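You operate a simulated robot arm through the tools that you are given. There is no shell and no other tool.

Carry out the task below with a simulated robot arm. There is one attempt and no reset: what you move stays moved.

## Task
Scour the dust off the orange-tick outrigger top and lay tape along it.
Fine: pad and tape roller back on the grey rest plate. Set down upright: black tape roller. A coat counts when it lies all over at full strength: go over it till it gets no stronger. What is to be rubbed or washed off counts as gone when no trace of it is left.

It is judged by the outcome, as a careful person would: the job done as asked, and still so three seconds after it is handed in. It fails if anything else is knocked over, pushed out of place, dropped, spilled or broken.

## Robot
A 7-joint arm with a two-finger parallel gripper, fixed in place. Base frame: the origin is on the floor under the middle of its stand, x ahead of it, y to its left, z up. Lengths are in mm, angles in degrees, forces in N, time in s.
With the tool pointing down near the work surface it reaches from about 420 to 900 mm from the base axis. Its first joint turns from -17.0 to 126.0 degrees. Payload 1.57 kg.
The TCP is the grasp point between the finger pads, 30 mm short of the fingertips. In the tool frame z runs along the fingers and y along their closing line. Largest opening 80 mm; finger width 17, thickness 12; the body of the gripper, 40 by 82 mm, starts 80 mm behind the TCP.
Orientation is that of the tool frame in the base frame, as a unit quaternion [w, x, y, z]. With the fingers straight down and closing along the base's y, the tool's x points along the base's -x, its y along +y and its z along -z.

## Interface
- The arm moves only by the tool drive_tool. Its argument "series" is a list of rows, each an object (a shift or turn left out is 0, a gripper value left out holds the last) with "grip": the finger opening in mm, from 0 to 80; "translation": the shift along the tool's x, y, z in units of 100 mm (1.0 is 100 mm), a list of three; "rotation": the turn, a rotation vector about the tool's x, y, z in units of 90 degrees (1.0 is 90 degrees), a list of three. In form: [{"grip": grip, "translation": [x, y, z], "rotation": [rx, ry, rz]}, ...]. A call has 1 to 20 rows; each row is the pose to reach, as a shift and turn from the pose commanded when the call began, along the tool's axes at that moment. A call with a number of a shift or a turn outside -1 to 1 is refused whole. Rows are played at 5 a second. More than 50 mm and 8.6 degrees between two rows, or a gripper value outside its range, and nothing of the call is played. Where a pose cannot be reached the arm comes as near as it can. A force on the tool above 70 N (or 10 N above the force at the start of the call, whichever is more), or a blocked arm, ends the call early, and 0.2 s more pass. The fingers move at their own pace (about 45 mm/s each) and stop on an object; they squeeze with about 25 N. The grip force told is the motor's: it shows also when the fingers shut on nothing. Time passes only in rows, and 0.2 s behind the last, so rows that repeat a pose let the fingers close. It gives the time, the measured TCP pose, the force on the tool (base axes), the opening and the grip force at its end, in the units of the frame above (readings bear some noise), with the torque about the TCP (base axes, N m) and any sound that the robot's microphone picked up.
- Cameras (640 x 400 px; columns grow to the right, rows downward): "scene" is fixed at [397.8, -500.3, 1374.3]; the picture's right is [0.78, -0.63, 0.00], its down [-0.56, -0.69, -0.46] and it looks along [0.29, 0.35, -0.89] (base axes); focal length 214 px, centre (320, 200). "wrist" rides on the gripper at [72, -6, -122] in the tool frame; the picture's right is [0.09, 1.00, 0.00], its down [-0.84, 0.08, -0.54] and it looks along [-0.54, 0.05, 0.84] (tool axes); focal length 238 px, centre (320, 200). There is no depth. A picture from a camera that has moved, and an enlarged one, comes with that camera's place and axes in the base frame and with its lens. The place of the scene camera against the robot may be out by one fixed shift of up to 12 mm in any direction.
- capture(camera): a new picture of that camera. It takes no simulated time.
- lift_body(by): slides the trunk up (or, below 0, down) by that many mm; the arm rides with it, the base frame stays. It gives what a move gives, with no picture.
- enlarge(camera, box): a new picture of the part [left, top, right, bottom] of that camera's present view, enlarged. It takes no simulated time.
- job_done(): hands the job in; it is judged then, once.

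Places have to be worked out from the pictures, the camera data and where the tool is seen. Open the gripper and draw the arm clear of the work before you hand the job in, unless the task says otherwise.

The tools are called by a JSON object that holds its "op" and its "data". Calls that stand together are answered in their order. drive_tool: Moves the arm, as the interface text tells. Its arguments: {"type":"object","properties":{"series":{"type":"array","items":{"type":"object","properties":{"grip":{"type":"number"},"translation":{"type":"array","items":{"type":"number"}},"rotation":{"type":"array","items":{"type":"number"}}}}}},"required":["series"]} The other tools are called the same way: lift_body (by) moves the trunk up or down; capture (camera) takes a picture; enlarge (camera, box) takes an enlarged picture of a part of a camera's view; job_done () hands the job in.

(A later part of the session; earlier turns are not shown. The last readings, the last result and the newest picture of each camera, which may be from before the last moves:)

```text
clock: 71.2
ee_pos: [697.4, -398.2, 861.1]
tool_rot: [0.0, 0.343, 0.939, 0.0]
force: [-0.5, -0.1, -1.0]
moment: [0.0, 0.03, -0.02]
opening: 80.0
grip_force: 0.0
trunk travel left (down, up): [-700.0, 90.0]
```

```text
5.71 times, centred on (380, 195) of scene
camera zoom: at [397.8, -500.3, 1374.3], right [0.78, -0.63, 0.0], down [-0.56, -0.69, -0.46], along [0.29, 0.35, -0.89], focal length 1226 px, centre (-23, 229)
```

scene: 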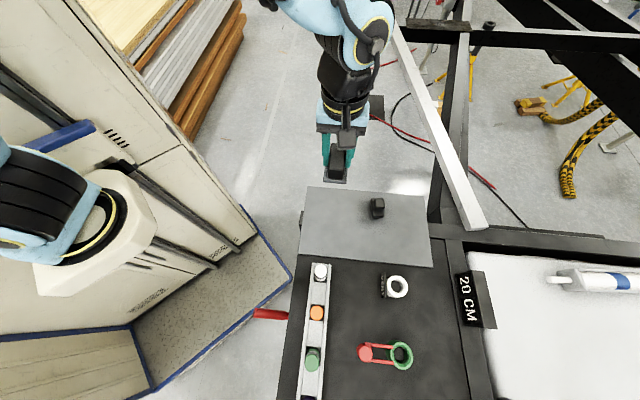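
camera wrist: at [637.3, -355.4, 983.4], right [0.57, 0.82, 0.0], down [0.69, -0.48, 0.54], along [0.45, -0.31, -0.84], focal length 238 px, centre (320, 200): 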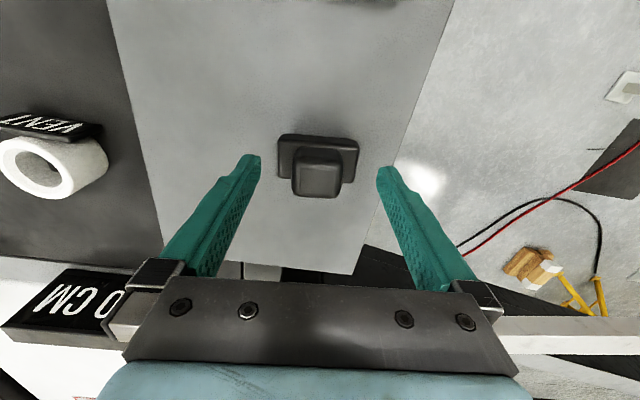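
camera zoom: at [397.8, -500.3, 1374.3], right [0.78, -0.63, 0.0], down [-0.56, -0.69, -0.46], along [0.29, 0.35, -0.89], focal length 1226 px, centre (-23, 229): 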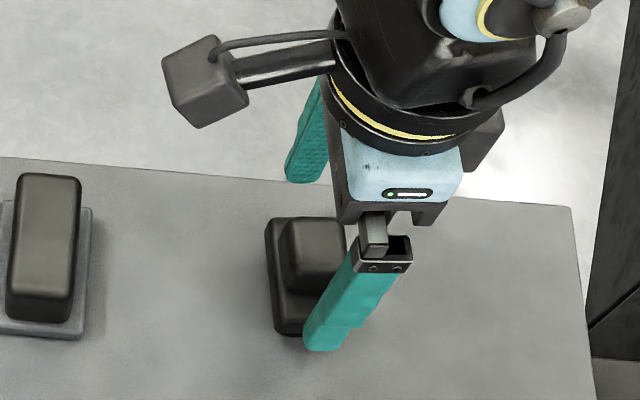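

{"op": "drive_tool", "data": {"series": [{"translation": [0, 0, 0.04]}, {"translation": [0, 0, 0.07]}, {"translation": [0, 0, 0.09]}]}}

{"op": "drive_tool", "data": {"series": [{"translation": [0, 0, 0.01]}, {"translation": [0, 0, 0.02]}]}}

{"op": "enlarge", "data": {"camera": "wrist", "box": [220, 110, 420, 230]}}

```text
clock: 72.0
ee_pos: [697.0, -397.8, 852.1]
tool_rot: [0.0, 0.343, 0.939, 0.0]
force: [0.4, 0.4, 0.3]
moment: [0.02, 0.0, 0.02]
opening: 80.2
grip_force: 0.1
trunk travel left (down, up): [-700.0, 90.0]
```

```text
clock: 72.6
ee_pos: [696.6, -397.3, 850.8]
tool_rot: [0.0, 0.343, 0.939, 0.0]
force: [-0.7, -0.4, -0.2]
moment: [-0.04, -0.01, 0.0]
opening: 79.9
grip_force: 0.1
trunk travel left (down, up): [-700.0, 90.0]
```

```text
3.20 times, centred on (320, 170) of wrist
camera zoom: at [637.4, -355.7, 972.4], right [0.57, 0.82, 0.0], down [0.69, -0.48, 0.54], along [0.44, -0.31, -0.84], focal length 763 px, centre (320, 296)
```

zoom: 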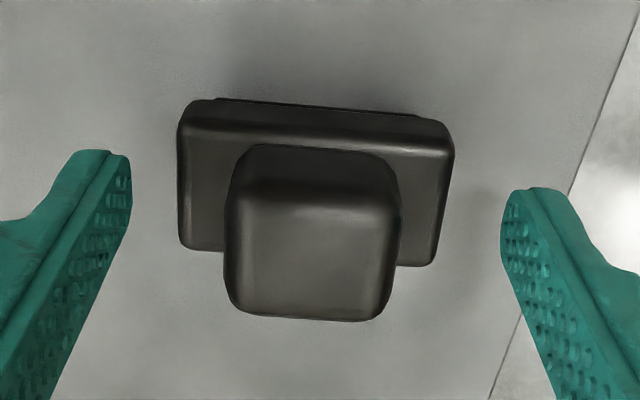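

The fingers stand astride. I close on the knob; a stop near 34 mm would mean the knob, near 61 mm the body.

{"op": "drive_tool", "data": {"series": [{"grip": 65}, {"grip": 50}, {"grip": 30}, {"grip": 15}, {"grip": 5}, {"grip": 5}, {"grip": 5}]}}

{"op": "enlarge", "data": {"camera": "wrist", "box": [220, 110, 420, 230]}}

```text
clock: 74.2
ee_pos: [697.7, -397.6, 848.7]
tool_rot: [0.0, 0.343, 0.939, 0.0]
force: [-1.1, 0.3, -0.3]
moment: [-0.01, -0.01, -0.04]
opening: 59.2
grip_force: 24.5
trunk travel left (down, up): [-700.0, 90.0]
```

```text
3.20 times, centred on (320, 170) of wrist
camera zoom: at [637.4, -355.7, 972.5], right [0.57, 0.82, 0.0], down [0.69, -0.48, 0.54], along [0.44, -0.31, -0.84], focal length 763 px, centre (320, 296)
```

zoom: 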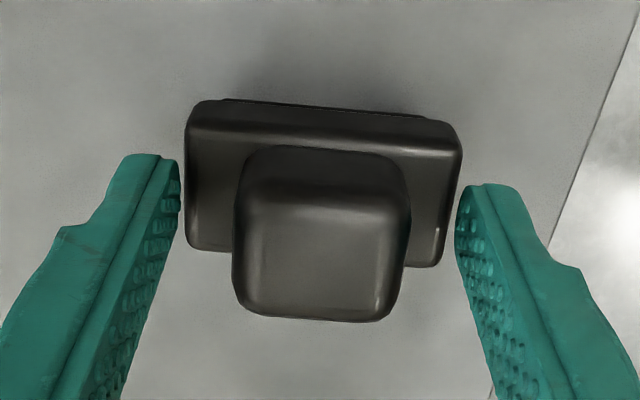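

The fingers caught the body (59 mm). I open, rise 6 mm and close on the knob.

{"op": "drive_tool", "data": {"series": [{"grip": 70}, {"grip": 80}, {"grip": 80, "translation": [0, 0, -0.03]}, {"grip": 80, "translation": [0, 0, -0.06]}]}}

{"op": "drive_tool", "data": {"series": [{"grip": 65}, {"grip": 50}, {"grip": 30}, {"grip": 15}, {"grip": 5}, {"grip": 5}, {"grip": 5}]}}

{"op": "enlarge", "data": {"camera": "wrist", "box": [220, 110, 420, 230]}}

```text
clock: 75.2
ee_pos: [696.7, -396.9, 856.2]
tool_rot: [-0.001, 0.343, 0.939, 0.0]
force: [0.0, 0.2, -0.7]
moment: [0.04, 0.04, 0.03]
opening: 80.2
grip_force: 0.0
trunk travel left (down, up): [-700.0, 90.0]
```

```text
clock: 76.8
ee_pos: [697.7, -398.0, 856.0]
tool_rot: [-0.001, 0.343, 0.939, 0.0]
force: [0.1, 0.8, 0.6]
moment: [0.04, -0.01, 0.04]
opening: 33.6
grip_force: 25.1
trunk travel left (down, up): [-700.0, 90.0]
```

```text
3.20 times, centred on (320, 170) of wrist
camera zoom: at [637.0, -355.2, 978.6], right [0.57, 0.82, 0.0], down [0.69, -0.48, 0.54], along [0.44, -0.31, -0.84], focal length 763 px, centre (320, 296)
```

zoom: 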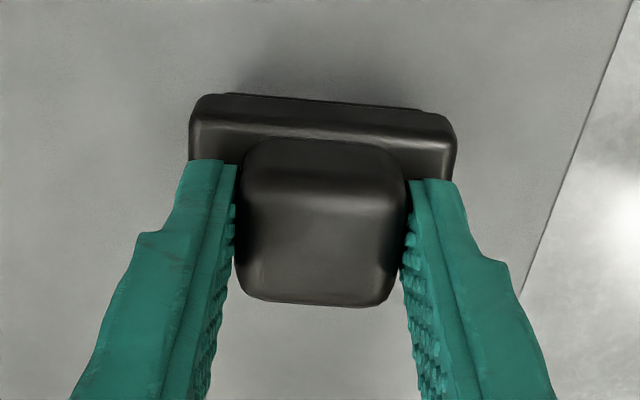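

The knob is gripped at 33.6 mm with TCP z 856 while the roller stands on the plate. I lift it straight up.

{"op": "drive_tool", "data": {"series": [{"translation": [0, 0, -0.1]}, {"translation": [0, 0, -0.3]}, {"translation": [0, 0, -0.65]}, {"translation": [0, 0, -1.0]}]}}

{"op": "drive_tool", "data": {"series": [{"translation": [0, 0, -0.4]}, {"translation": [0, 0, -0.8]}]}}

{"op": "capture", "data": {"camera": "wrist"}}

{"op": "capture", "data": {"camera": "scene"}}

```text
clock: 77.8
ee_pos: [697.6, -398.0, 956.2]
tool_rot: [0.0, 0.342, 0.94, 0.0]
force: [0.1, 0.5, -1.2]
moment: [0.01, 0.03, -0.01]
opening: 33.5
grip_force: 25.2
trunk travel left (down, up): [-700.0, 90.0]
```

```text
clock: 78.4
ee_pos: [697.3, -397.7, 1035.7]
tool_rot: [0.0, 0.343, 0.939, 0.0]
force: [1.1, 0.2, -1.4]
moment: [0.01, 0.02, 0.0]
opening: 33.4
grip_force: 25.2
trunk travel left (down, up): [-700.0, 90.0]
```

```text
taken
camera wrist: at [638.3, -356.3, 1157.6], right [0.57, 0.82, 0.0], down [0.69, -0.48, 0.54], along [0.44, -0.31, -0.84], focal length 238 px, centre (320, 200)
```

wrist: 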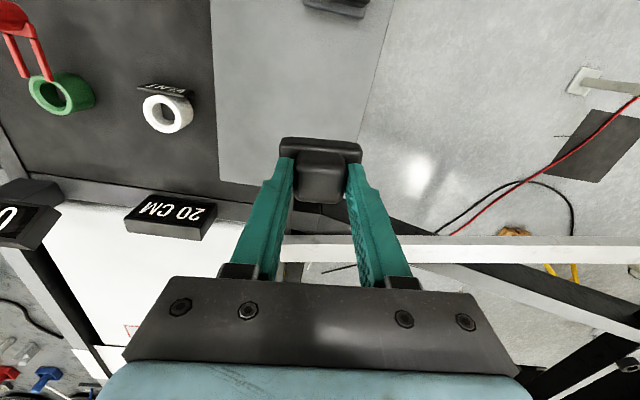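

```text
taken
```

scene: 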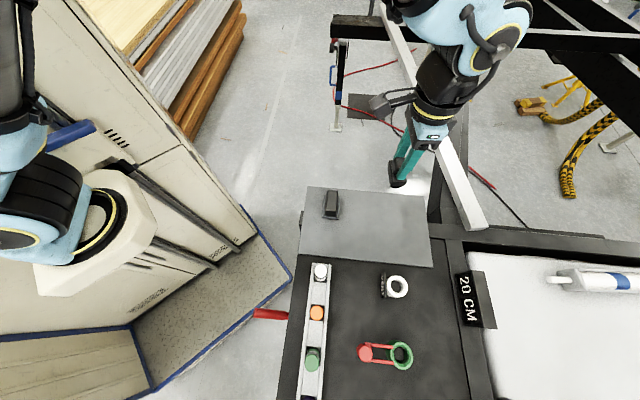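

The roller is held upright and steady. I carry it across to above the dust strip's place on the beam.

{"op": "drive_tool", "data": {"series": [{"translation": [0.07, -0.377, 0]}, {"translation": [0.14, -0.754, 0]}]}}

{"op": "drive_tool", "data": {"series": [{"translation": [0.07, -0.377, 0]}, {"translation": [0.14, -0.754, 0]}]}}

{"op": "drive_tool", "data": {"series": [{"translation": [0.07, -0.377, 0]}, {"translation": [0.14, -0.754, 0]}]}}

{"op": "drive_tool", "data": {"series": [{"translation": [0.07, -0.377, 0]}, {"translation": [0.14, -0.754, 0]}]}}

{"op": "drive_tool", "data": {"series": [{"translation": [0.07, -0.377, 0]}, {"translation": [0.14, -0.754, 0]}]}}

{"op": "drive_tool", "data": {"series": [{"translation": [0.07, -0.377, 0]}, {"translation": [0.14, -0.754, 0]}]}}

{"op": "capture", "data": {"camera": "wrist"}}

{"op": "enlarge", "data": {"camera": "wrist", "box": [140, 0, 300, 130]}}

```text
clock: 79.0
ee_pos: [638.2, -445.3, 1035.4]
tool_rot: [0.001, 0.343, 0.939, -0.001]
force: [1.4, -0.1, -1.2]
moment: [-0.07, 0.02, 0.01]
opening: 33.5
grip_force: 24.8
trunk travel left (down, up): [-700.0, 90.0]
```

```text
clock: 79.6
ee_pos: [579.0, -494.3, 1035.2]
tool_rot: [0.0, 0.342, 0.94, 0.0]
force: [0.5, 0.1, -1.4]
moment: [-0.02, 0.04, -0.05]
opening: 33.2
grip_force: 24.9
trunk travel left (down, up): [-700.0, 90.0]
```

```text
clock: 80.2
ee_pos: [520.2, -543.4, 1035.8]
tool_rot: [0.0, 0.343, 0.939, 0.0]
force: [0.2, 1.1, -1.7]
moment: [-0.01, 0.04, -0.01]
opening: 33.5
grip_force: 25.2
trunk travel left (down, up): [-700.0, 90.0]
```

```text
clock: 80.8
ee_pos: [459.7, -591.8, 1036.1]
tool_rot: [0.0, 0.343, 0.939, 0.0]
force: [0.9, 0.0, -0.5]
moment: [0.02, 0.06, 0.02]
opening: 33.5
grip_force: 25.4
trunk travel left (down, up): [-700.0, 90.0]
```

```text
clock: 81.4
ee_pos: [400.6, -638.4, 1036.0]
tool_rot: [0.0, 0.343, 0.939, 0.0]
force: [0.0, 0.6, -1.3]
moment: [0.0, -0.01, 0.01]
opening: 33.1
grip_force: 24.9
trunk travel left (down, up): [-700.0, 90.0]
```

```text
clock: 82.0
ee_pos: [341.1, -687.8, 1034.9]
tool_rot: [0.0, 0.342, 0.94, 0.0]
force: [1.3, 0.5, -0.8]
moment: [-0.01, 0.04, -0.02]
opening: 33.6
grip_force: 25.3
trunk travel left (down, up): [-700.0, 90.0]
```

```text
taken
camera wrist: at [281.6, -646.5, 1157.7], right [0.57, 0.82, 0.0], down [0.69, -0.48, 0.54], along [0.45, -0.31, -0.84], focal length 238 px, centre (320, 200)
```

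wrist: 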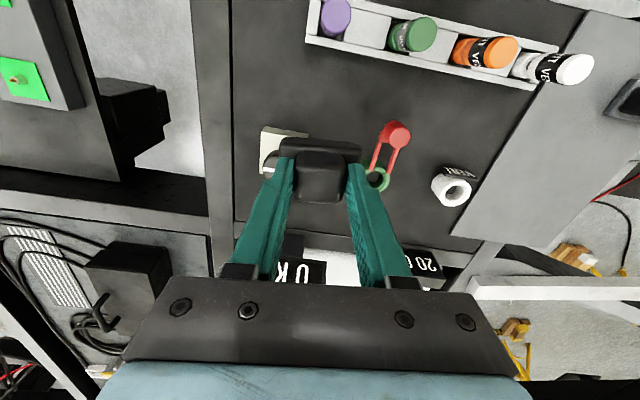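

```text
3.08 times, centred on (220, 65) of wrist
camera zoom: at [281.6, -646.5, 1157.7], right [0.57, 0.82, 0.0], down [0.69, -0.48, 0.54], along [0.45, -0.31, -0.84], focal length 733 px, centre (628, 615)
```

zoom: 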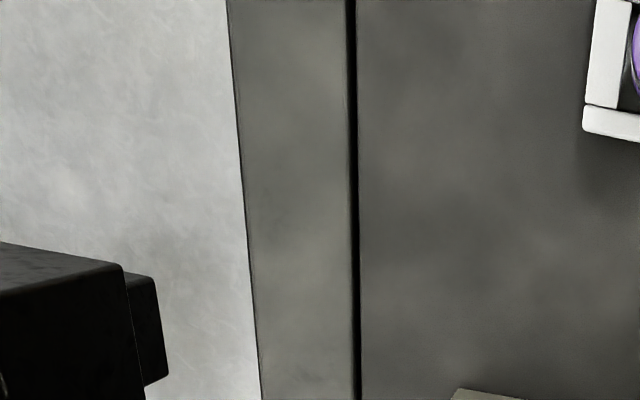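

{"op": "drive_tool", "data": {"series": [{"translation": [0.067, -0.38, 0], "rotation": [0, 0, 0.0117]}, {"translation": [0.134, -0.761, 0], "rotation": [0, 0, 0.0233]}]}}

{"op": "drive_tool", "data": {"series": [{"translation": [0.053, -0.383, 0], "rotation": [0, 0, 0.0117]}, {"translation": [0.106, -0.766, 0], "rotation": [0, 0, 0.0233]}]}}

{"op": "capture", "data": {"camera": "wrist"}}

{"op": "enlarge", "data": {"camera": "wrist", "box": [220, 0, 420, 220]}}

```text
clock: 82.6
ee_pos: [282.5, -736.1, 1036.9]
tool_rot: [0.001, 0.36, 0.933, 0.0]
force: [1.0, 0.1, -1.4]
moment: [0.01, 0.06, 0.01]
opening: 33.4
grip_force: 24.9
trunk travel left (down, up): [-700.0, 90.0]
```

```text
clock: 83.2
ee_pos: [222.9, -788.2, 1037.3]
tool_rot: [0.0, 0.377, 0.926, 0.0]
force: [1.2, 0.3, -1.1]
moment: [-0.01, 0.03, 0.03]
opening: 33.2
grip_force: 24.9
trunk travel left (down, up): [-700.0, 90.0]
```

```text
taken
camera wrist: at [167.2, -742.0, 1158.6], right [0.63, 0.78, 0.0], down [0.65, -0.53, 0.54], along [0.42, -0.34, -0.84], focal length 238 px, centre (320, 200)
```

wrist: 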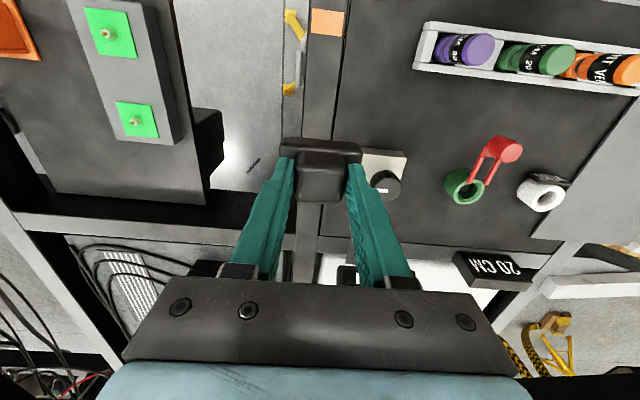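

```text
1.82 times, centred on (320, 110) of wrist
camera zoom: at [167.2, -742.0, 1158.6], right [0.63, 0.78, 0.0], down [0.65, -0.53, 0.54], along [0.42, -0.34, -0.84], focal length 433 px, centre (320, 364)
```

zoom: 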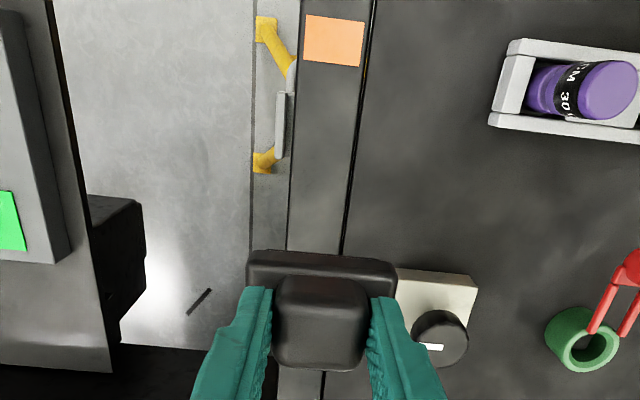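

The beam is clean and the roller is centred over it with its drum across. I lower it in steps until contact, expected near TCP z 850.

{"op": "drive_tool", "data": {"series": [{"translation": [0, 0, 0.35]}, {"translation": [0, 0, 0.7]}, {"translation": [0, 0, 1.0]}]}}

{"op": "drive_tool", "data": {"series": [{"translation": [0, 0.005, 0.35]}, {"translation": [0, 0.005, 0.65]}, {"translation": [0, 0.005, 0.77]}, {"translation": [0, 0.005, 0.8]}]}}

{"op": "drive_tool", "data": {"series": [{"translation": [0, 0, 0.01]}, {"translation": [0, 0, 0.02]}]}}

{"op": "drive_tool", "data": {"series": [{"translation": [0, 0, 0.01]}, {"translation": [0, 0, 0.02]}]}}

```text
clock: 84.0
ee_pos: [222.9, -789.1, 935.4]
tool_rot: [0.0, 0.377, 0.926, -0.001]
force: [1.0, 0.4, -0.5]
moment: [0.0, 0.0, 0.02]
opening: 33.4
grip_force: 24.9
trunk travel left (down, up): [-700.0, 90.0]
```

```text
clock: 85.0
ee_pos: [223.1, -788.2, 856.8]
tool_rot: [0.0, 0.376, 0.927, 0.001]
force: [0.4, 0.0, -0.8]
moment: [0.01, -0.01, -0.02]
opening: 33.3
grip_force: 25.1
trunk travel left (down, up): [-700.0, 90.0]
```

```text
clock: 85.6
ee_pos: [222.5, -787.3, 855.7]
tool_rot: [0.001, 0.378, 0.926, -0.001]
force: [0.4, -0.3, -0.9]
moment: [-0.01, -0.01, 0.03]
opening: 33.4
grip_force: 24.7
trunk travel left (down, up): [-700.0, 90.0]
```

```text
clock: 86.2
ee_pos: [222.1, -788.4, 852.5]
tool_rot: [0.0, 0.377, 0.926, 0.001]
force: [0.4, -0.6, -1.3]
moment: [0.01, 0.0, 0.02]
opening: 33.6
grip_force: 24.7
trunk travel left (down, up): [-700.0, 90.0]
```

{"op": "drive_tool", "data": {"series": [{"translation": [0, 0, 0.01]}, {"translation": [0, 0, 0.015]}]}}

{"op": "drive_tool", "data": {"series": [{"translation": [0, 0, 0.01]}, {"translation": [0, 0, 0.015]}]}}

```text
clock: 86.8
ee_pos: [222.1, -788.1, 850.7]
tool_rot: [0.0, 0.377, 0.926, 0.0]
force: [-0.2, 0.7, -1.2]
moment: [0.02, 0.02, 0.03]
opening: 33.4
grip_force: 24.7
trunk travel left (down, up): [-700.0, 90.0]
```

```text
clock: 87.4
ee_pos: [222.2, -789.1, 850.3]
tool_rot: [0.001, 0.377, 0.926, 0.001]
force: [-0.4, 2.4, 8.0]
moment: [0.2, -0.08, 0.0]
opening: 33.6
grip_force: 25.2
trunk travel left (down, up): [-700.0, 90.0]
```

Contact made at about 9 N. I roll toward the tick side first and look at what is laid.

{"op": "drive_tool", "data": {"series": [{"translation": [0.1, 0, 0]}, {"translation": [0.2, 0, 0]}, {"translation": [0.3, 0, 0]}, {"translation": [0.4, 0, 0]}, {"translation": [0.5, 0, 0]}, {"translation": [0.6, 0, 0]}, {"translation": [0.7, 0, 0]}, {"translation": [0.6, 0, 0]}, {"translation": [0.5, 0, 0]}, {"translation": [0.4, 0, 0]}, {"translation": [0.3, 0, 0]}, {"translation": [0.2, 0, 0]}, {"translation": [0.1, 0, 0]}, {"translation": [0, 0, 0]}]}}

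{"op": "capture", "data": {"camera": "wrist"}}

{"op": "enlarge", "data": {"camera": "wrist", "box": [220, 0, 420, 150]}}

```text
clock: 90.4
ee_pos: [222.0, -787.7, 850.5]
tool_rot: [0.0, 0.377, 0.926, 0.0]
force: [-2.6, 3.1, 13.4]
moment: [0.17, 0.22, 0.06]
opening: 33.7
grip_force: 25.2
trunk travel left (down, up): [-700.0, 90.0]
```

```text
taken
camera wrist: at [166.4, -741.2, 972.4], right [0.63, 0.78, 0.0], down [0.65, -0.53, 0.54], along [0.42, -0.34, -0.84], focal length 238 px, centre (320, 200)
```

wrist: 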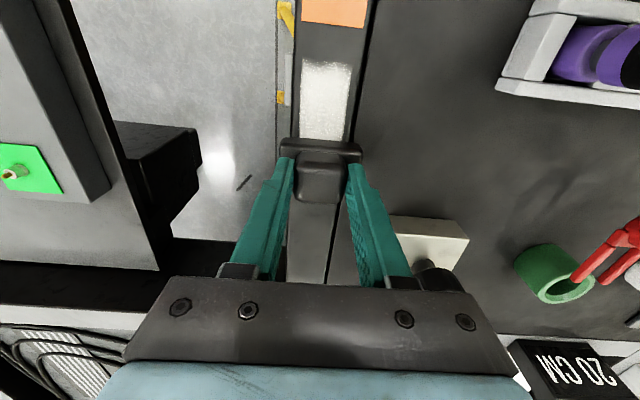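

```text
2.67 times, centred on (320, 75) of wrist
camera zoom: at [166.4, -741.2, 972.4], right [0.63, 0.78, 0.0], down [0.65, -0.53, 0.54], along [0.42, -0.34, -0.84], focal length 636 px, centre (320, 533)
```

zoom: 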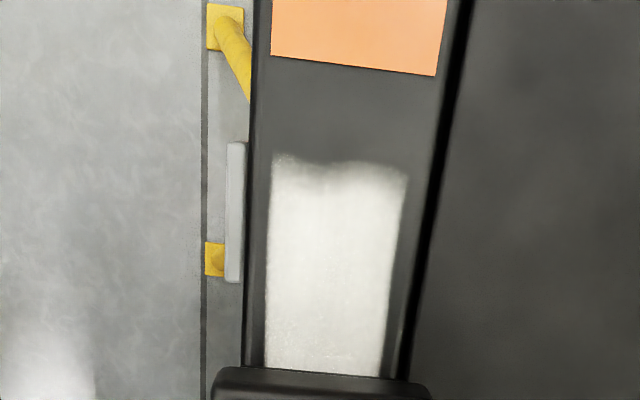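

A white tape coat appears behind the roller, with its end near x +65 still soft. I roll over the other half and then run the full length again, overrunning both ends.

{"op": "drive_tool", "data": {"series": [{"translation": [-0.1, 0, 0]}, {"translation": [-0.2, 0, 0]}, {"translation": [-0.3, 0, 0]}, {"translation": [-0.4, 0, 0]}, {"translation": [-0.5, 0, 0]}, {"translation": [-0.6, 0, 0]}, {"translation": [-0.7, 0, 0]}, {"translation": [-0.77, 0, 0]}, {"translation": [-0.7, 0, 0]}, {"translation": [-0.6, 0, 0]}, {"translation": [-0.5, 0, 0]}, {"translation": [-0.4, 0, 0]}, {"translation": [-0.3, 0, 0]}, {"translation": [-0.2, 0, 0]}, {"translation": [-0.1, 0, 0]}, {"translation": [0, 0, 0]}]}}

{"op": "drive_tool", "data": {"series": [{"translation": [0.1, 0, 0]}, {"translation": [0.2, 0, 0]}, {"translation": [0.3, 0, 0]}, {"translation": [0.4, 0, 0]}, {"translation": [0.5, 0, 0]}, {"translation": [0.6, 0, 0]}, {"translation": [0.7, 0, 0]}, {"translation": [0.76, 0, 0]}, {"translation": [0.7, 0, 0]}, {"translation": [0.6, 0, 0]}, {"translation": [0.5, 0, 0]}, {"translation": [0.4, 0, 0]}, {"translation": [0.3, 0, 0]}, {"translation": [0.2, 0, 0]}, {"translation": [0.1, 0, 0]}, {"translation": [0, 0, 0]}]}}

{"op": "enlarge", "data": {"camera": "wrist", "box": [220, 0, 420, 150]}}

```text
clock: 93.8
ee_pos: [222.9, -787.7, 849.3]
tool_rot: [0.0, 0.377, 0.926, -0.001]
force: [3.1, -2.9, 15.2]
moment: [-0.22, -0.28, -0.03]
opening: 33.4
grip_force: 24.8
trunk travel left (down, up): [-700.0, 90.0]
```

```text
clock: 97.2
ee_pos: [222.6, -788.2, 850.8]
tool_rot: [0.0, 0.377, 0.926, 0.0]
force: [-3.8, 3.0, 10.7]
moment: [0.09, 0.18, -0.01]
opening: 33.3
grip_force: 25.0
trunk travel left (down, up): [-700.0, 90.0]
```

```text
2.67 times, centred on (320, 75) of wrist
camera zoom: at [166.0, -741.7, 972.1], right [0.63, 0.78, 0.0], down [0.65, -0.53, 0.54], along [0.42, -0.34, -0.84], focal length 636 px, centre (320, 533)
```

zoom: 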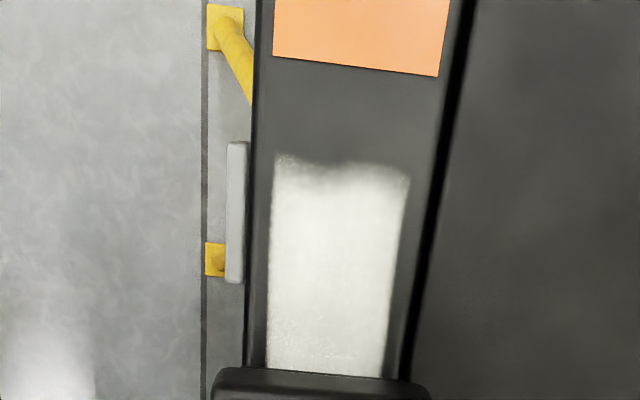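

The end edge looks the same after overrunning it, so it is the coat's own limit. I run a pass shifted 4 mm to each side to see whether the coat widens or strengthens.

{"op": "drive_tool", "data": {"series": [{"translation": [0.05, 0.04, 0]}, {"translation": [0.2, 0.04, 0]}, {"translation": [0.35, 0.04, 0]}, {"translation": [0.5, 0.04, 0]}, {"translation": [0.62, 0.04, 0]}, {"translation": [0.7, 0.04, 0]}, {"translation": [0.76, 0.04, 0]}, {"translation": [0.65, 0.04, 0]}, {"translation": [0.5, 0.04, 0]}, {"translation": [0.35, 0.04, 0]}, {"translation": [0.2, 0.04, 0]}, {"translation": [0.05, 0.04, 0]}, {"translation": [-0.1, 0.04, 0]}, {"translation": [-0.25, 0.04, 0]}, {"translation": [-0.4, 0.04, 0]}, {"translation": [-0.55, 0.04, 0]}, {"translation": [-0.7, 0.04, 0]}, {"translation": [-0.77, 0.04, 0]}]}}

{"op": "drive_tool", "data": {"series": [{"translation": [0.02, -0.04, 0]}, {"translation": [0.07, -0.08, 0]}, {"translation": [0.22, -0.08, 0]}, {"translation": [0.37, -0.08, 0]}, {"translation": [0.52, -0.08, 0]}, {"translation": [0.67, -0.08, 0]}, {"translation": [0.82, -0.08, 0]}, {"translation": [0.97, -0.08, 0]}]}}

{"op": "drive_tool", "data": {"series": [{"translation": [0.12, 0, 0]}, {"translation": [0.24, 0, 0]}, {"translation": [0.36, 0, 0]}, {"translation": [0.48, 0, 0]}, {"translation": [0.56, 0, 0]}, {"translation": [0.45, 0, 0]}, {"translation": [0.3, 0, 0]}, {"translation": [0.15, 0, 0]}, {"translation": [0.0, 0, 0]}, {"translation": [-0.15, 0, 0]}, {"translation": [-0.3, 0, 0]}, {"translation": [-0.45, 0, 0]}, {"translation": [-0.6, 0, 0]}, {"translation": [-0.75, 0, 0]}, {"translation": [-0.9, 0, 0]}, {"translation": [-0.97, 0, 0]}]}}

{"op": "capture", "data": {"camera": "wrist"}}

{"op": "enlarge", "data": {"camera": "wrist", "box": [220, 0, 420, 150]}}

```text
clock: 101.0
ee_pos: [281.0, -839.4, 849.1]
tool_rot: [0.0, 0.378, 0.926, 0.0]
force: [-0.1, 0.3, 1.2]
moment: [0.04, -0.05, 0.0]
opening: 33.5
grip_force: 25.2
trunk travel left (down, up): [-700.0, 90.0]
```

```text
clock: 102.8
ee_pos: [206.1, -776.3, 850.1]
tool_rot: [0.001, 0.377, 0.926, 0.001]
force: [-0.8, 0.2, 1.1]
moment: [0.03, -0.01, 0.02]
opening: 33.6
grip_force: 24.9
trunk travel left (down, up): [-700.0, 90.0]
```

```text
clock: 106.2
ee_pos: [275.0, -844.2, 849.5]
tool_rot: [0.001, 0.378, 0.926, 0.0]
force: [-0.9, -0.2, 4.2]
moment: [-0.02, 0.03, 0.03]
opening: 33.4
grip_force: 25.3
trunk travel left (down, up): [-700.0, 90.0]
```

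```text
taken
camera wrist: at [218.7, -798.5, 972.0], right [0.63, 0.78, 0.0], down [0.65, -0.53, 0.54], along [0.42, -0.34, -0.84], focal length 238 px, centre (320, 200)
```

wrist: 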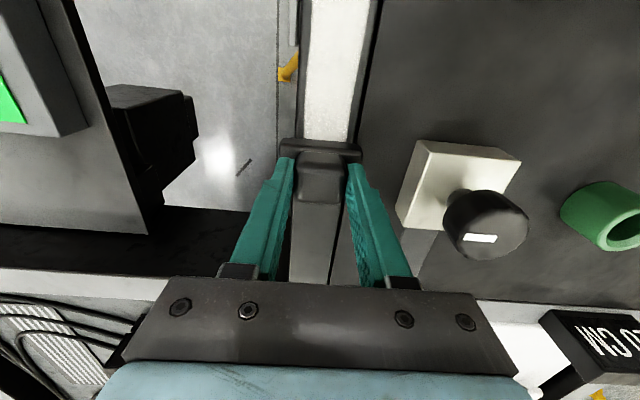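

```text
2.67 times, centred on (320, 75) of wrist
camera zoom: at [218.7, -798.5, 972.0], right [0.63, 0.78, 0.0], down [0.65, -0.53, 0.54], along [0.42, -0.34, -0.84], focal length 636 px, centre (320, 533)
```

zoom: 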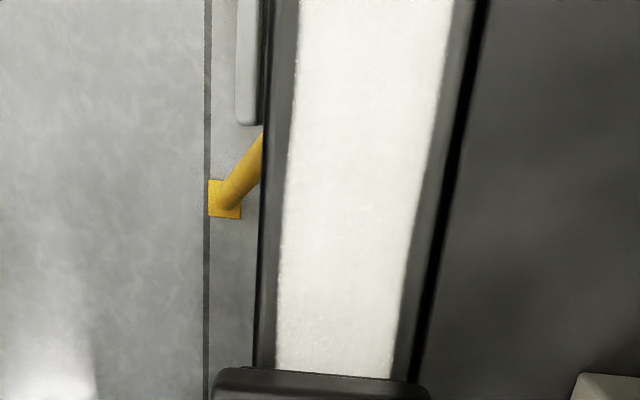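

The pressure has eased to a few newtons, so I press about 1.5 mm further and go over the whole length again at centre and at slight side shifts.

{"op": "drive_tool", "data": {"series": [{"translation": [0.0, 0.04, 0.008]}, {"translation": [0.0, 0.04, 0.015]}, {"translation": [0.12, 0.04, 0.015]}, {"translation": [0.24, 0.04, 0.015]}, {"translation": [0.36, 0.04, 0.015]}, {"translation": [0.48, 0.04, 0.015]}, {"translation": [0.6, 0.04, 0.015]}, {"translation": [0.72, 0.04, 0.015]}, {"translation": [0.84, 0.04, 0.015]}, {"translation": [0.96, 0.04, 0.015]}]}}

{"op": "drive_tool", "data": {"series": [{"translation": [0.12, 0, 0]}, {"translation": [0.24, 0, 0]}, {"translation": [0.36, 0, 0]}, {"translation": [0.48, 0, 0]}, {"translation": [0.57, 0, 0]}, {"translation": [0.54, 0.03, 0]}, {"translation": [0.45, 0.03, 0]}, {"translation": [0.3, 0.03, 0]}, {"translation": [0.15, 0.03, 0]}, {"translation": [0.0, 0.03, 0]}, {"translation": [-0.15, 0.03, 0]}, {"translation": [-0.3, 0.03, 0]}, {"translation": [-0.45, 0.03, 0]}, {"translation": [-0.6, 0.03, 0]}, {"translation": [-0.75, 0.03, 0]}, {"translation": [-0.9, 0.03, 0]}, {"translation": [-0.97, 0.03, 0]}]}}

{"op": "enlarge", "data": {"camera": "wrist", "box": [220, 0, 420, 150]}}

```text
clock: 108.4
ee_pos: [209.9, -773.1, 847.6]
tool_rot: [0.001, 0.377, 0.926, -0.001]
force: [5.6, -3.8, 20.7]
moment: [-0.06, -0.18, -0.02]
opening: 33.5
grip_force: 25.3
trunk travel left (down, up): [-700.0, 90.0]
```

```text
clock: 112.0
ee_pos: [281.2, -840.5, 847.2]
tool_rot: [0.0, 0.377, 0.926, 0.0]
force: [-0.3, -0.5, -0.2]
moment: [0.03, 0.04, -0.01]
opening: 33.5
grip_force: 24.2
trunk travel left (down, up): [-700.0, 90.0]
```

```text
2.67 times, centred on (320, 75) of wrist
camera zoom: at [224.6, -794.4, 969.8], right [0.63, 0.78, 0.0], down [0.65, -0.53, 0.54], along [0.42, -0.34, -0.84], focal length 636 px, centre (320, 533)
```

zoom: 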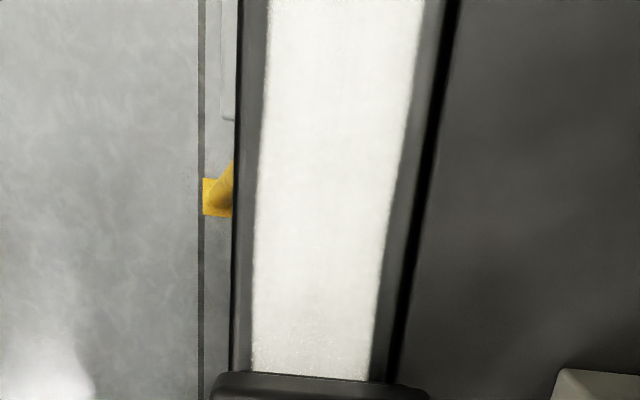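

The far end got only light pressure. I press slightly more and work the far half again, then lift to inspect.

{"op": "drive_tool", "data": {"series": [{"translation": [0.0, -0.03, 0.005]}, {"translation": [0.0, -0.03, 0.012]}, {"translation": [0.1, -0.03, 0.012]}, {"translation": [0.2, -0.03, 0.012]}, {"translation": [0.3, -0.03, 0.012]}, {"translation": [0.4, -0.03, 0.012]}, {"translation": [0.3, -0.03, 0.012]}, {"translation": [0.2, -0.03, 0.012]}, {"translation": [0.1, -0.03, 0.012]}, {"translation": [0.0, -0.03, 0.012]}]}}

{"op": "drive_tool", "data": {"series": [{"translation": [0.1, -0.03, 0]}, {"translation": [0.2, -0.03, 0]}, {"translation": [0.3, -0.03, 0]}, {"translation": [0.4, -0.03, 0]}, {"translation": [0.5, -0.03, 0]}, {"translation": [0.6, -0.03, 0]}, {"translation": [0.7, -0.03, 0]}, {"translation": [0.8, -0.03, 0]}, {"translation": [0.9, -0.03, 0]}, {"translation": [1.0, -0.03, 0]}]}}

{"op": "drive_tool", "data": {"series": [{"translation": [0.1, 0, 0]}, {"translation": [0.2, 0, 0]}, {"translation": [0.3, 0, 0]}, {"translation": [0.4, 0, 0]}, {"translation": [0.5, 0, 0]}, {"translation": [0.53, 0.03, 0]}, {"translation": [0.4, 0.03, 0]}, {"translation": [0.3, 0.03, 0]}, {"translation": [0.2, 0.03, 0]}, {"translation": [0.1, 0.03, 0]}, {"translation": [0.0, 0.03, 0]}]}}

{"op": "enlarge", "data": {"camera": "wrist", "box": [220, 0, 420, 150]}}

```text
clock: 114.2
ee_pos: [278.9, -841.9, 847.5]
tool_rot: [-0.001, 0.377, 0.926, 0.0]
force: [-3.8, 2.4, 9.7]
moment: [0.18, 0.22, 0.01]
opening: 33.3
grip_force: 25.5
trunk travel left (down, up): [-700.0, 90.0]
```

```text
clock: 116.4
ee_pos: [204.1, -774.2, 847.4]
tool_rot: [0.001, 0.378, 0.926, -0.002]
force: [4.1, -3.8, 19.8]
moment: [-0.09, -0.25, -0.06]
opening: 33.4
grip_force: 25.1
trunk travel left (down, up): [-700.0, 90.0]
```

```text
clock: 118.8
ee_pos: [206.2, -771.9, 846.9]
tool_rot: [-0.001, 0.377, 0.926, 0.0]
force: [-2.5, 2.8, 10.8]
moment: [0.18, 0.15, -0.01]
opening: 33.1
grip_force: 25.5
trunk travel left (down, up): [-700.0, 90.0]
```

```text
2.67 times, centred on (320, 75) of wrist
camera zoom: at [150.5, -726.1, 968.7], right [0.63, 0.78, 0.0], down [0.65, -0.53, 0.54], along [0.42, -0.34, -0.84], focal length 636 px, centre (320, 533)
```

zoom: 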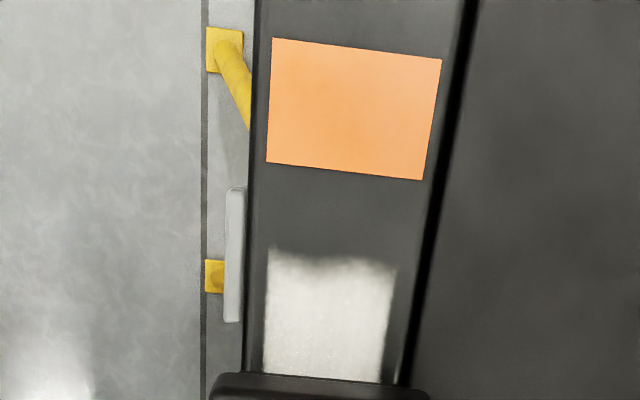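

The coat looks the same and solid. I lift off and shift sideways to inspect the whole strip.

{"op": "drive_tool", "data": {"series": [{"translation": [0, 0, -0.1]}, {"translation": [0, 0, -0.4]}, {"translation": [0, 0, -0.7]}, {"translation": [0, 0, -1.0]}]}}

{"op": "drive_tool", "data": {"series": [{"translation": [-0.1, 0.25, -0.1]}, {"translation": [-0.2, 0.5, -0.2]}, {"translation": [-0.3, 0.75, -0.3]}, {"translation": [-0.4, 0.95, -0.4]}]}}

{"op": "capture", "data": {"camera": "wrist"}}

{"op": "enlarge", "data": {"camera": "wrist", "box": [170, 0, 290, 100]}}

{"op": "enlarge", "data": {"camera": "wrist", "box": [170, 90, 290, 190]}}

```text
clock: 119.8
ee_pos: [207.3, -774.4, 947.0]
tool_rot: [0.0, 0.377, 0.926, 0.0]
force: [-0.7, -0.2, -2.4]
moment: [0.01, -0.02, 0.0]
opening: 33.2
grip_force: 25.0
trunk travel left (down, up): [-700.0, 90.0]
```

```text
clock: 120.8
ee_pos: [301.3, -733.4, 986.2]
tool_rot: [0.001, 0.378, 0.926, 0.0]
force: [-0.3, -0.5, -1.1]
moment: [0.01, -0.03, -0.02]
opening: 33.4
grip_force: 24.7
trunk travel left (down, up): [-700.0, 90.0]
```

```text
taken
camera wrist: at [245.3, -686.5, 1109.4], right [0.63, 0.78, 0.0], down [0.65, -0.53, 0.54], along [0.42, -0.34, -0.84], focal length 238 px, centre (320, 200)
```

wrist: 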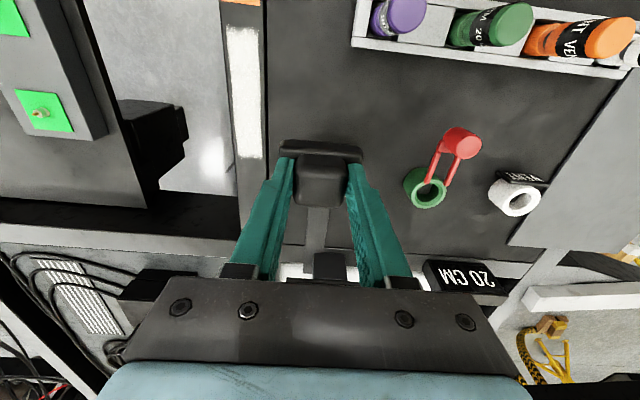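

```text
4.00 times, centred on (230, 50) of wrist
camera zoom: at [245.3, -686.5, 1109.4], right [0.63, 0.78, 0.0], down [0.65, -0.53, 0.54], along [0.42, -0.34, -0.84], focal length 953 px, centre (680, 800)
```

zoom: 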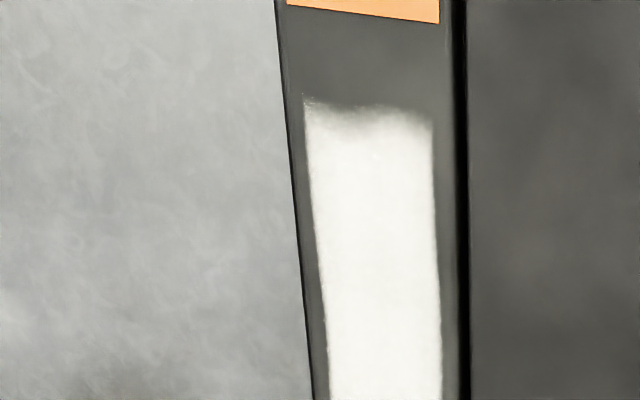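

```text
4.00 times, centred on (230, 140) of wrist
camera zoom: at [245.3, -686.5, 1109.4], right [0.63, 0.78, 0.0], down [0.65, -0.53, 0.54], along [0.42, -0.34, -0.84], focal length 953 px, centre (680, 440)
```

zoom: 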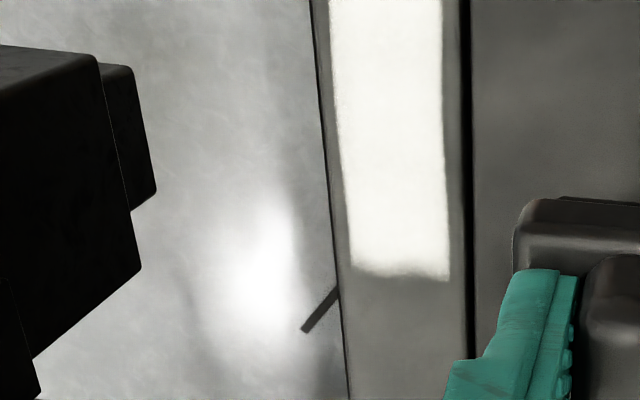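

The coat is solid white along the strip. The far end comes out near x -92, where only the drum's edge reached, so I look closer to judge whether it is the coat's own limit.

{"op": "enlarge", "data": {"camera": "wrist", "box": [220, 130, 290, 180]}}

{"op": "enlarge", "data": {"camera": "wrist", "box": [210, 0, 290, 50]}}

```text
8.00 times, centred on (255, 155) of wrist
camera zoom: at [245.3, -686.5, 1109.4], right [0.63, 0.78, 0.0], down [0.65, -0.53, 0.54], along [0.42, -0.34, -0.84], focal length 1907 px, centre (840, 560)
```

zoom: 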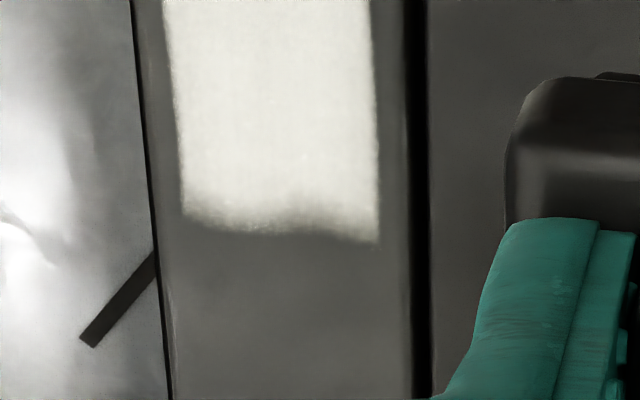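

```text
8.00 times, centred on (250, 25) of wrist
camera zoom: at [245.3, -686.5, 1109.4], right [0.63, 0.78, 0.0], down [0.65, -0.53, 0.54], along [0.42, -0.34, -0.84], focal length 1907 px, centre (880, 1600)
```

zoom: 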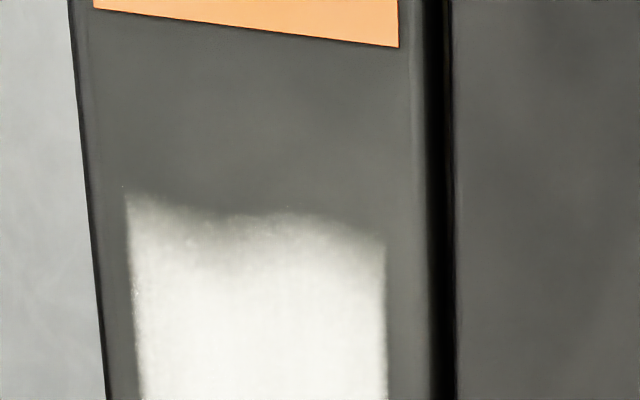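

Both ends look alike, but to be sure the far end is the coat's own limit I go back, touch down near x -60 and roll further out.

{"op": "drive_tool", "data": {"series": [{"translation": [-0.1, -0.25, 0]}, {"translation": [-0.2, -0.5, 0]}, {"translation": [-0.3, -0.75, 0]}, {"translation": [-0.41, -0.935, 0]}]}}

{"op": "capture", "data": {"camera": "wrist"}}

{"op": "enlarge", "data": {"camera": "wrist", "box": [220, 0, 420, 220]}}

```text
clock: 121.8
ee_pos: [265.9, -828.9, 986.5]
tool_rot: [0.0, 0.378, 0.926, 0.0]
force: [0.5, 0.7, -1.0]
moment: [-0.01, 0.05, 0.05]
opening: 33.4
grip_force: 24.8
trunk travel left (down, up): [-700.0, 90.0]
```

```text
taken
camera wrist: at [208.8, -781.7, 1108.4], right [0.63, 0.78, 0.0], down [0.65, -0.53, 0.54], along [0.42, -0.34, -0.84], focal length 238 px, centre (320, 200)
```

wrist: 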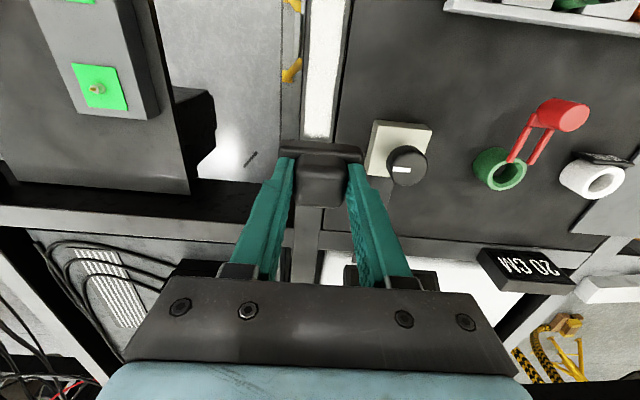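

```text
1.82 times, centred on (320, 110) of wrist
camera zoom: at [208.8, -781.7, 1108.4], right [0.63, 0.78, 0.0], down [0.65, -0.53, 0.54], along [0.42, -0.34, -0.84], focal length 433 px, centre (320, 364)
```

zoom: 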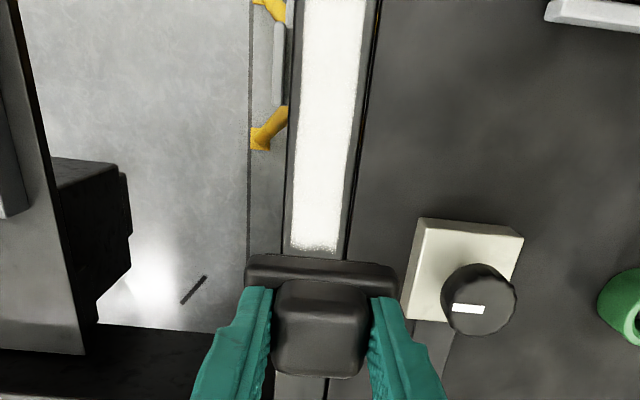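

The far end of the coat is at about x -93. I lower at x -60 and roll outward to about x -92 to see whether the coat grows.

{"op": "drive_tool", "data": {"series": [{"translation": [0, 0, 0.35]}, {"translation": [0, 0, 0.7]}, {"translation": [0, 0, 1.0]}]}}

{"op": "drive_tool", "data": {"series": [{"translation": [0, 0, 0.15]}, {"translation": [0, 0, 0.28]}, {"translation": [0, 0, 0.34]}, {"translation": [0, 0, 0.36]}]}}

{"op": "drive_tool", "data": {"series": [{"translation": [0, 0, 0.01]}, {"translation": [0, 0, 0.015]}]}}

{"op": "drive_tool", "data": {"series": [{"translation": [0, 0, 0.01]}, {"translation": [0, 0, 0.015]}]}}

```text
clock: 122.6
ee_pos: [265.4, -827.7, 884.8]
tool_rot: [0.0, 0.377, 0.926, 0.0]
force: [-0.5, 0.1, -1.9]
moment: [-0.01, -0.01, 0.0]
opening: 33.5
grip_force: 24.8
trunk travel left (down, up): [-700.0, 90.0]
```

```text
clock: 123.6
ee_pos: [265.5, -828.3, 850.6]
tool_rot: [0.0, 0.378, 0.926, 0.0]
force: [-0.2, -0.1, -0.8]
moment: [0.01, -0.04, 0.0]
opening: 33.4
grip_force: 24.6
trunk travel left (down, up): [-700.0, 90.0]
```

```text
clock: 124.2
ee_pos: [265.0, -827.5, 848.6]
tool_rot: [-0.001, 0.377, 0.926, 0.0]
force: [0.4, 0.2, -1.4]
moment: [-0.01, 0.0, -0.01]
opening: 33.3
grip_force: 24.4
trunk travel left (down, up): [-700.0, 90.0]
```

```text
clock: 124.8
ee_pos: [265.2, -828.7, 846.8]
tool_rot: [0.0, 0.377, 0.926, -0.001]
force: [-0.3, 0.3, -1.4]
moment: [0.0, 0.02, 0.01]
opening: 33.3
grip_force: 24.3
trunk travel left (down, up): [-700.0, 90.0]
```

{"op": "drive_tool", "data": {"series": [{"translation": [0, 0, 0.008]}, {"translation": [0, 0, 0.012]}]}}

{"op": "drive_tool", "data": {"series": [{"translation": [0, 0, 0.008]}, {"translation": [0, 0, 0.012]}]}}

```text
clock: 125.4
ee_pos: [264.9, -828.2, 847.0]
tool_rot: [-0.001, 0.377, 0.926, 0.001]
force: [0.7, 0.3, -0.5]
moment: [0.03, -0.02, 0.02]
opening: 33.2
grip_force: 25.5
trunk travel left (down, up): [-700.0, 90.0]
```

```text
clock: 126.0
ee_pos: [265.0, -827.8, 845.5]
tool_rot: [0.0, 0.377, 0.926, -0.001]
force: [-0.8, 1.5, 8.3]
moment: [0.22, 0.01, 0.03]
opening: 33.5
grip_force: 24.5
trunk travel left (down, up): [-700.0, 90.0]
```

Contact is at about 9 N. I roll outward step by step to about x -90.

{"op": "drive_tool", "data": {"series": [{"translation": [-0.08, 0, 0]}, {"translation": [-0.16, 0, 0]}, {"translation": [-0.24, 0, 0]}, {"translation": [-0.3, 0, 0]}]}}

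{"op": "drive_tool", "data": {"series": [{"translation": [0.1, 0, 0]}, {"translation": [0.2, 0, 0]}, {"translation": [0.3, 0, 0]}, {"translation": [0.4, 0, 0]}]}}

{"op": "drive_tool", "data": {"series": [{"translation": [0, 0, -0.3]}, {"translation": [0, 0, -0.6]}, {"translation": [0, 0, -0.9]}]}}

{"op": "drive_tool", "data": {"series": [{"translation": [-0.1, 0.25, -0.1]}, {"translation": [-0.2, 0.5, -0.2]}, {"translation": [-0.3, 0.75, -0.3]}, {"translation": [-0.3, 0.95, -0.45]}]}}

{"op": "capture", "data": {"camera": "wrist"}}

{"op": "enlarge", "data": {"camera": "wrist", "box": [170, 0, 330, 150]}}

```text
clock: 127.0
ee_pos: [286.2, -848.9, 846.0]
tool_rot: [0.0, 0.378, 0.926, -0.002]
force: [-3.1, 3.0, 14.5]
moment: [0.25, 0.2, 0.01]
opening: 33.2
grip_force: 24.4
trunk travel left (down, up): [-700.0, 90.0]
```

```text
clock: 128.0
ee_pos: [259.4, -821.9, 845.8]
tool_rot: [0.0, 0.377, 0.926, -0.001]
force: [4.2, -4.7, 19.3]
moment: [-0.2, -0.3, -0.06]
opening: 33.7
grip_force: 25.1
trunk travel left (down, up): [-700.0, 90.0]
```

```text
clock: 128.8
ee_pos: [258.6, -821.6, 933.9]
tool_rot: [-0.001, 0.377, 0.926, 0.0]
force: [0.9, 0.2, -0.4]
moment: [0.01, 0.04, -0.02]
opening: 33.4
grip_force: 24.3
trunk travel left (down, up): [-700.0, 90.0]
```

```text
clock: 129.8
ee_pos: [347.1, -775.1, 978.5]
tool_rot: [0.0, 0.378, 0.926, 0.0]
force: [0.0, -0.4, -2.1]
moment: [0.03, 0.0, 0.0]
opening: 33.4
grip_force: 24.9
trunk travel left (down, up): [-700.0, 90.0]
```

```text
taken
camera wrist: at [290.3, -728.4, 1102.2], right [0.63, 0.78, 0.0], down [0.65, -0.53, 0.54], along [0.42, -0.34, -0.84], focal length 238 px, centre (320, 200)
```

wrist: 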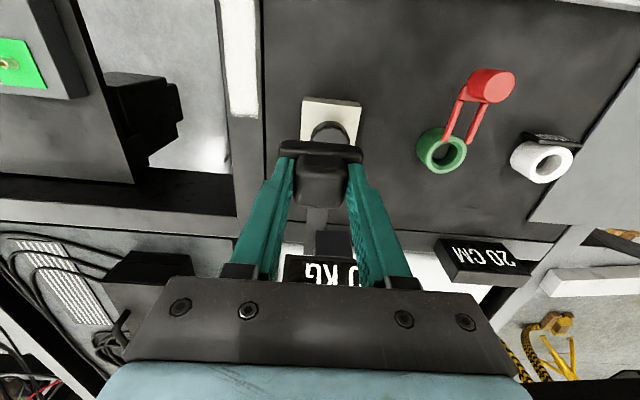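

```text
2.67 times, centred on (250, 75) of wrist
camera zoom: at [290.3, -728.4, 1102.2], right [0.63, 0.78, 0.0], down [0.65, -0.53, 0.54], along [0.42, -0.34, -0.84], focal length 636 px, centre (507, 533)
```

zoom: 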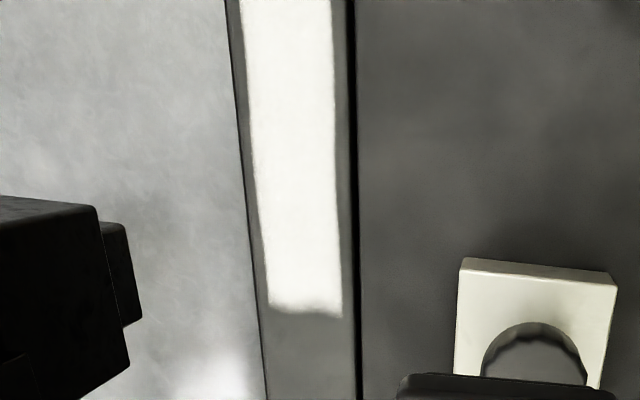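

The far end did not grow, so the coat runs its full extent from about x +64 to -94. I check its evenness once more in close view.

{"op": "enlarge", "data": {"camera": "wrist", "box": [200, 0, 280, 60]}}

{"op": "enlarge", "data": {"camera": "wrist", "box": [200, 55, 290, 125]}}

```text
6.67 times, centred on (240, 30) of wrist
camera zoom: at [290.3, -728.4, 1102.2], right [0.63, 0.78, 0.0], down [0.65, -0.53, 0.54], along [0.42, -0.34, -0.84], focal length 1589 px, centre (853, 1333)
```

zoom: 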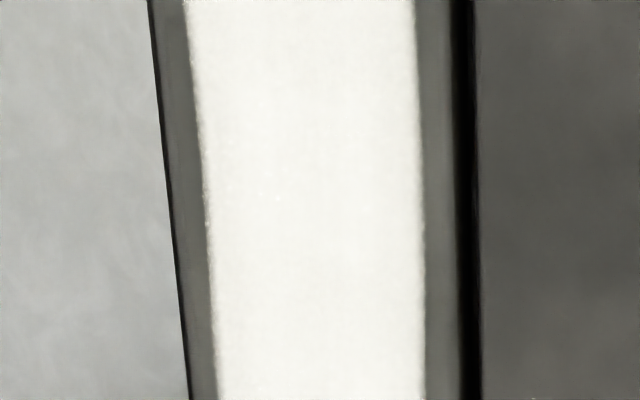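

```text
5.71 times, centred on (245, 90) of wrist
camera zoom: at [290.3, -728.4, 1102.2], right [0.63, 0.78, 0.0], down [0.65, -0.53, 0.54], along [0.42, -0.34, -0.84], focal length 1362 px, centre (749, 829)
```

zoom: 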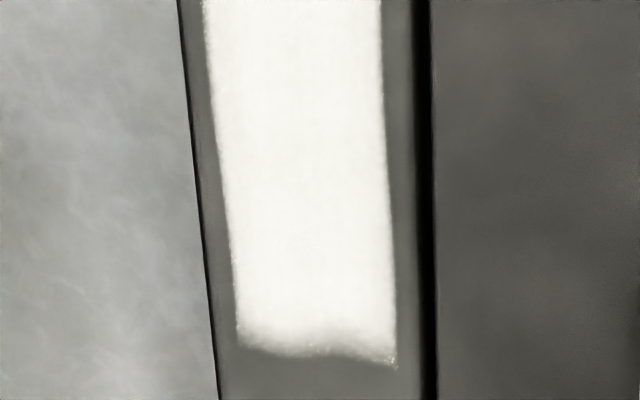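

The coat is even and solid white. I raise and carry the roller back to its place on the rest plate.

{"op": "drive_tool", "data": {"series": [{"translation": [0, 0.1, -0.3]}, {"translation": [0, 0.3, -0.57]}, {"translation": [0.02, 0.735, -0.57]}]}}

{"op": "drive_tool", "data": {"series": [{"translation": [0.01, 0.367, 0]}, {"translation": [0.02, 0.735, 0]}]}}

{"op": "drive_tool", "data": {"series": [{"translation": [0.01, 0.367, 0]}, {"translation": [0.02, 0.735, 0]}]}}

{"op": "drive_tool", "data": {"series": [{"translation": [0.01, 0.367, 0]}, {"translation": [0.02, 0.735, 0]}]}}

{"op": "drive_tool", "data": {"series": [{"translation": [0.01, 0.367, 0]}, {"translation": [0.02, 0.735, 0]}]}}

{"op": "drive_tool", "data": {"series": [{"translation": [0.01, 0.367, 0]}, {"translation": [0.02, 0.735, 0]}]}}

{"op": "capture", "data": {"camera": "wrist"}}

```text
clock: 130.6
ee_pos: [394.3, -720.4, 1037.5]
tool_rot: [0.0, 0.378, 0.926, 0.0]
force: [-0.3, -0.5, -0.6]
moment: [0.02, -0.06, 0.01]
opening: 33.5
grip_force: 25.1
trunk travel left (down, up): [-700.0, 90.0]
```

```text
clock: 131.2
ee_pos: [445.5, -666.2, 1037.9]
tool_rot: [0.0, 0.378, 0.926, 0.0]
force: [-0.6, 0.0, -2.4]
moment: [0.04, -0.05, 0.03]
opening: 33.3
grip_force: 25.1
trunk travel left (down, up): [-700.0, 90.0]
```

```text
clock: 131.8
ee_pos: [494.8, -612.2, 1037.1]
tool_rot: [0.001, 0.378, 0.926, 0.0]
force: [-1.2, 0.3, -1.2]
moment: [0.0, -0.04, 0.0]
opening: 33.5
grip_force: 25.2
trunk travel left (down, up): [-700.0, 90.0]
```

```text
clock: 132.4
ee_pos: [544.5, -558.4, 1037.2]
tool_rot: [0.0, 0.379, 0.926, -0.001]
force: [-0.7, -1.1, -1.1]
moment: [0.03, 0.01, -0.02]
opening: 33.6
grip_force: 24.5
trunk travel left (down, up): [-700.0, 90.0]
```

```text
clock: 133.0
ee_pos: [595.9, -504.8, 1036.8]
tool_rot: [0.0, 0.378, 0.926, 0.0]
force: [-0.4, 0.0, -1.3]
moment: [0.0, -0.03, 0.03]
opening: 33.4
grip_force: 25.1
trunk travel left (down, up): [-700.0, 90.0]
```

```text
clock: 133.6
ee_pos: [647.0, -450.9, 1037.4]
tool_rot: [0.0, 0.378, 0.926, -0.001]
force: [-0.2, -0.3, -1.9]
moment: [0.03, 0.0, -0.02]
opening: 33.2
grip_force: 24.8
trunk travel left (down, up): [-700.0, 90.0]
```

```text
taken
camera wrist: at [590.5, -404.7, 1159.1], right [0.63, 0.78, 0.0], down [0.65, -0.53, 0.54], along [0.42, -0.34, -0.84], focal length 238 px, centre (320, 200)
```

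wrist: 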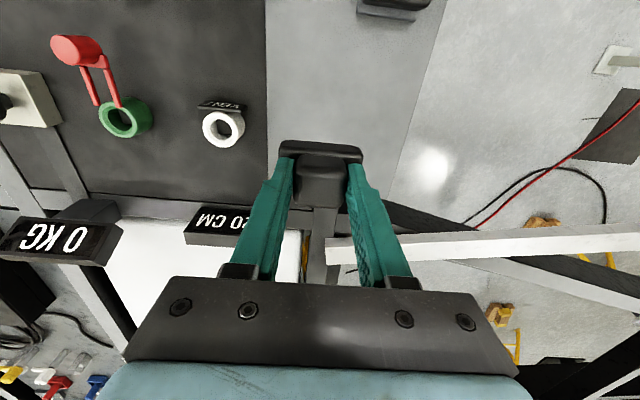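

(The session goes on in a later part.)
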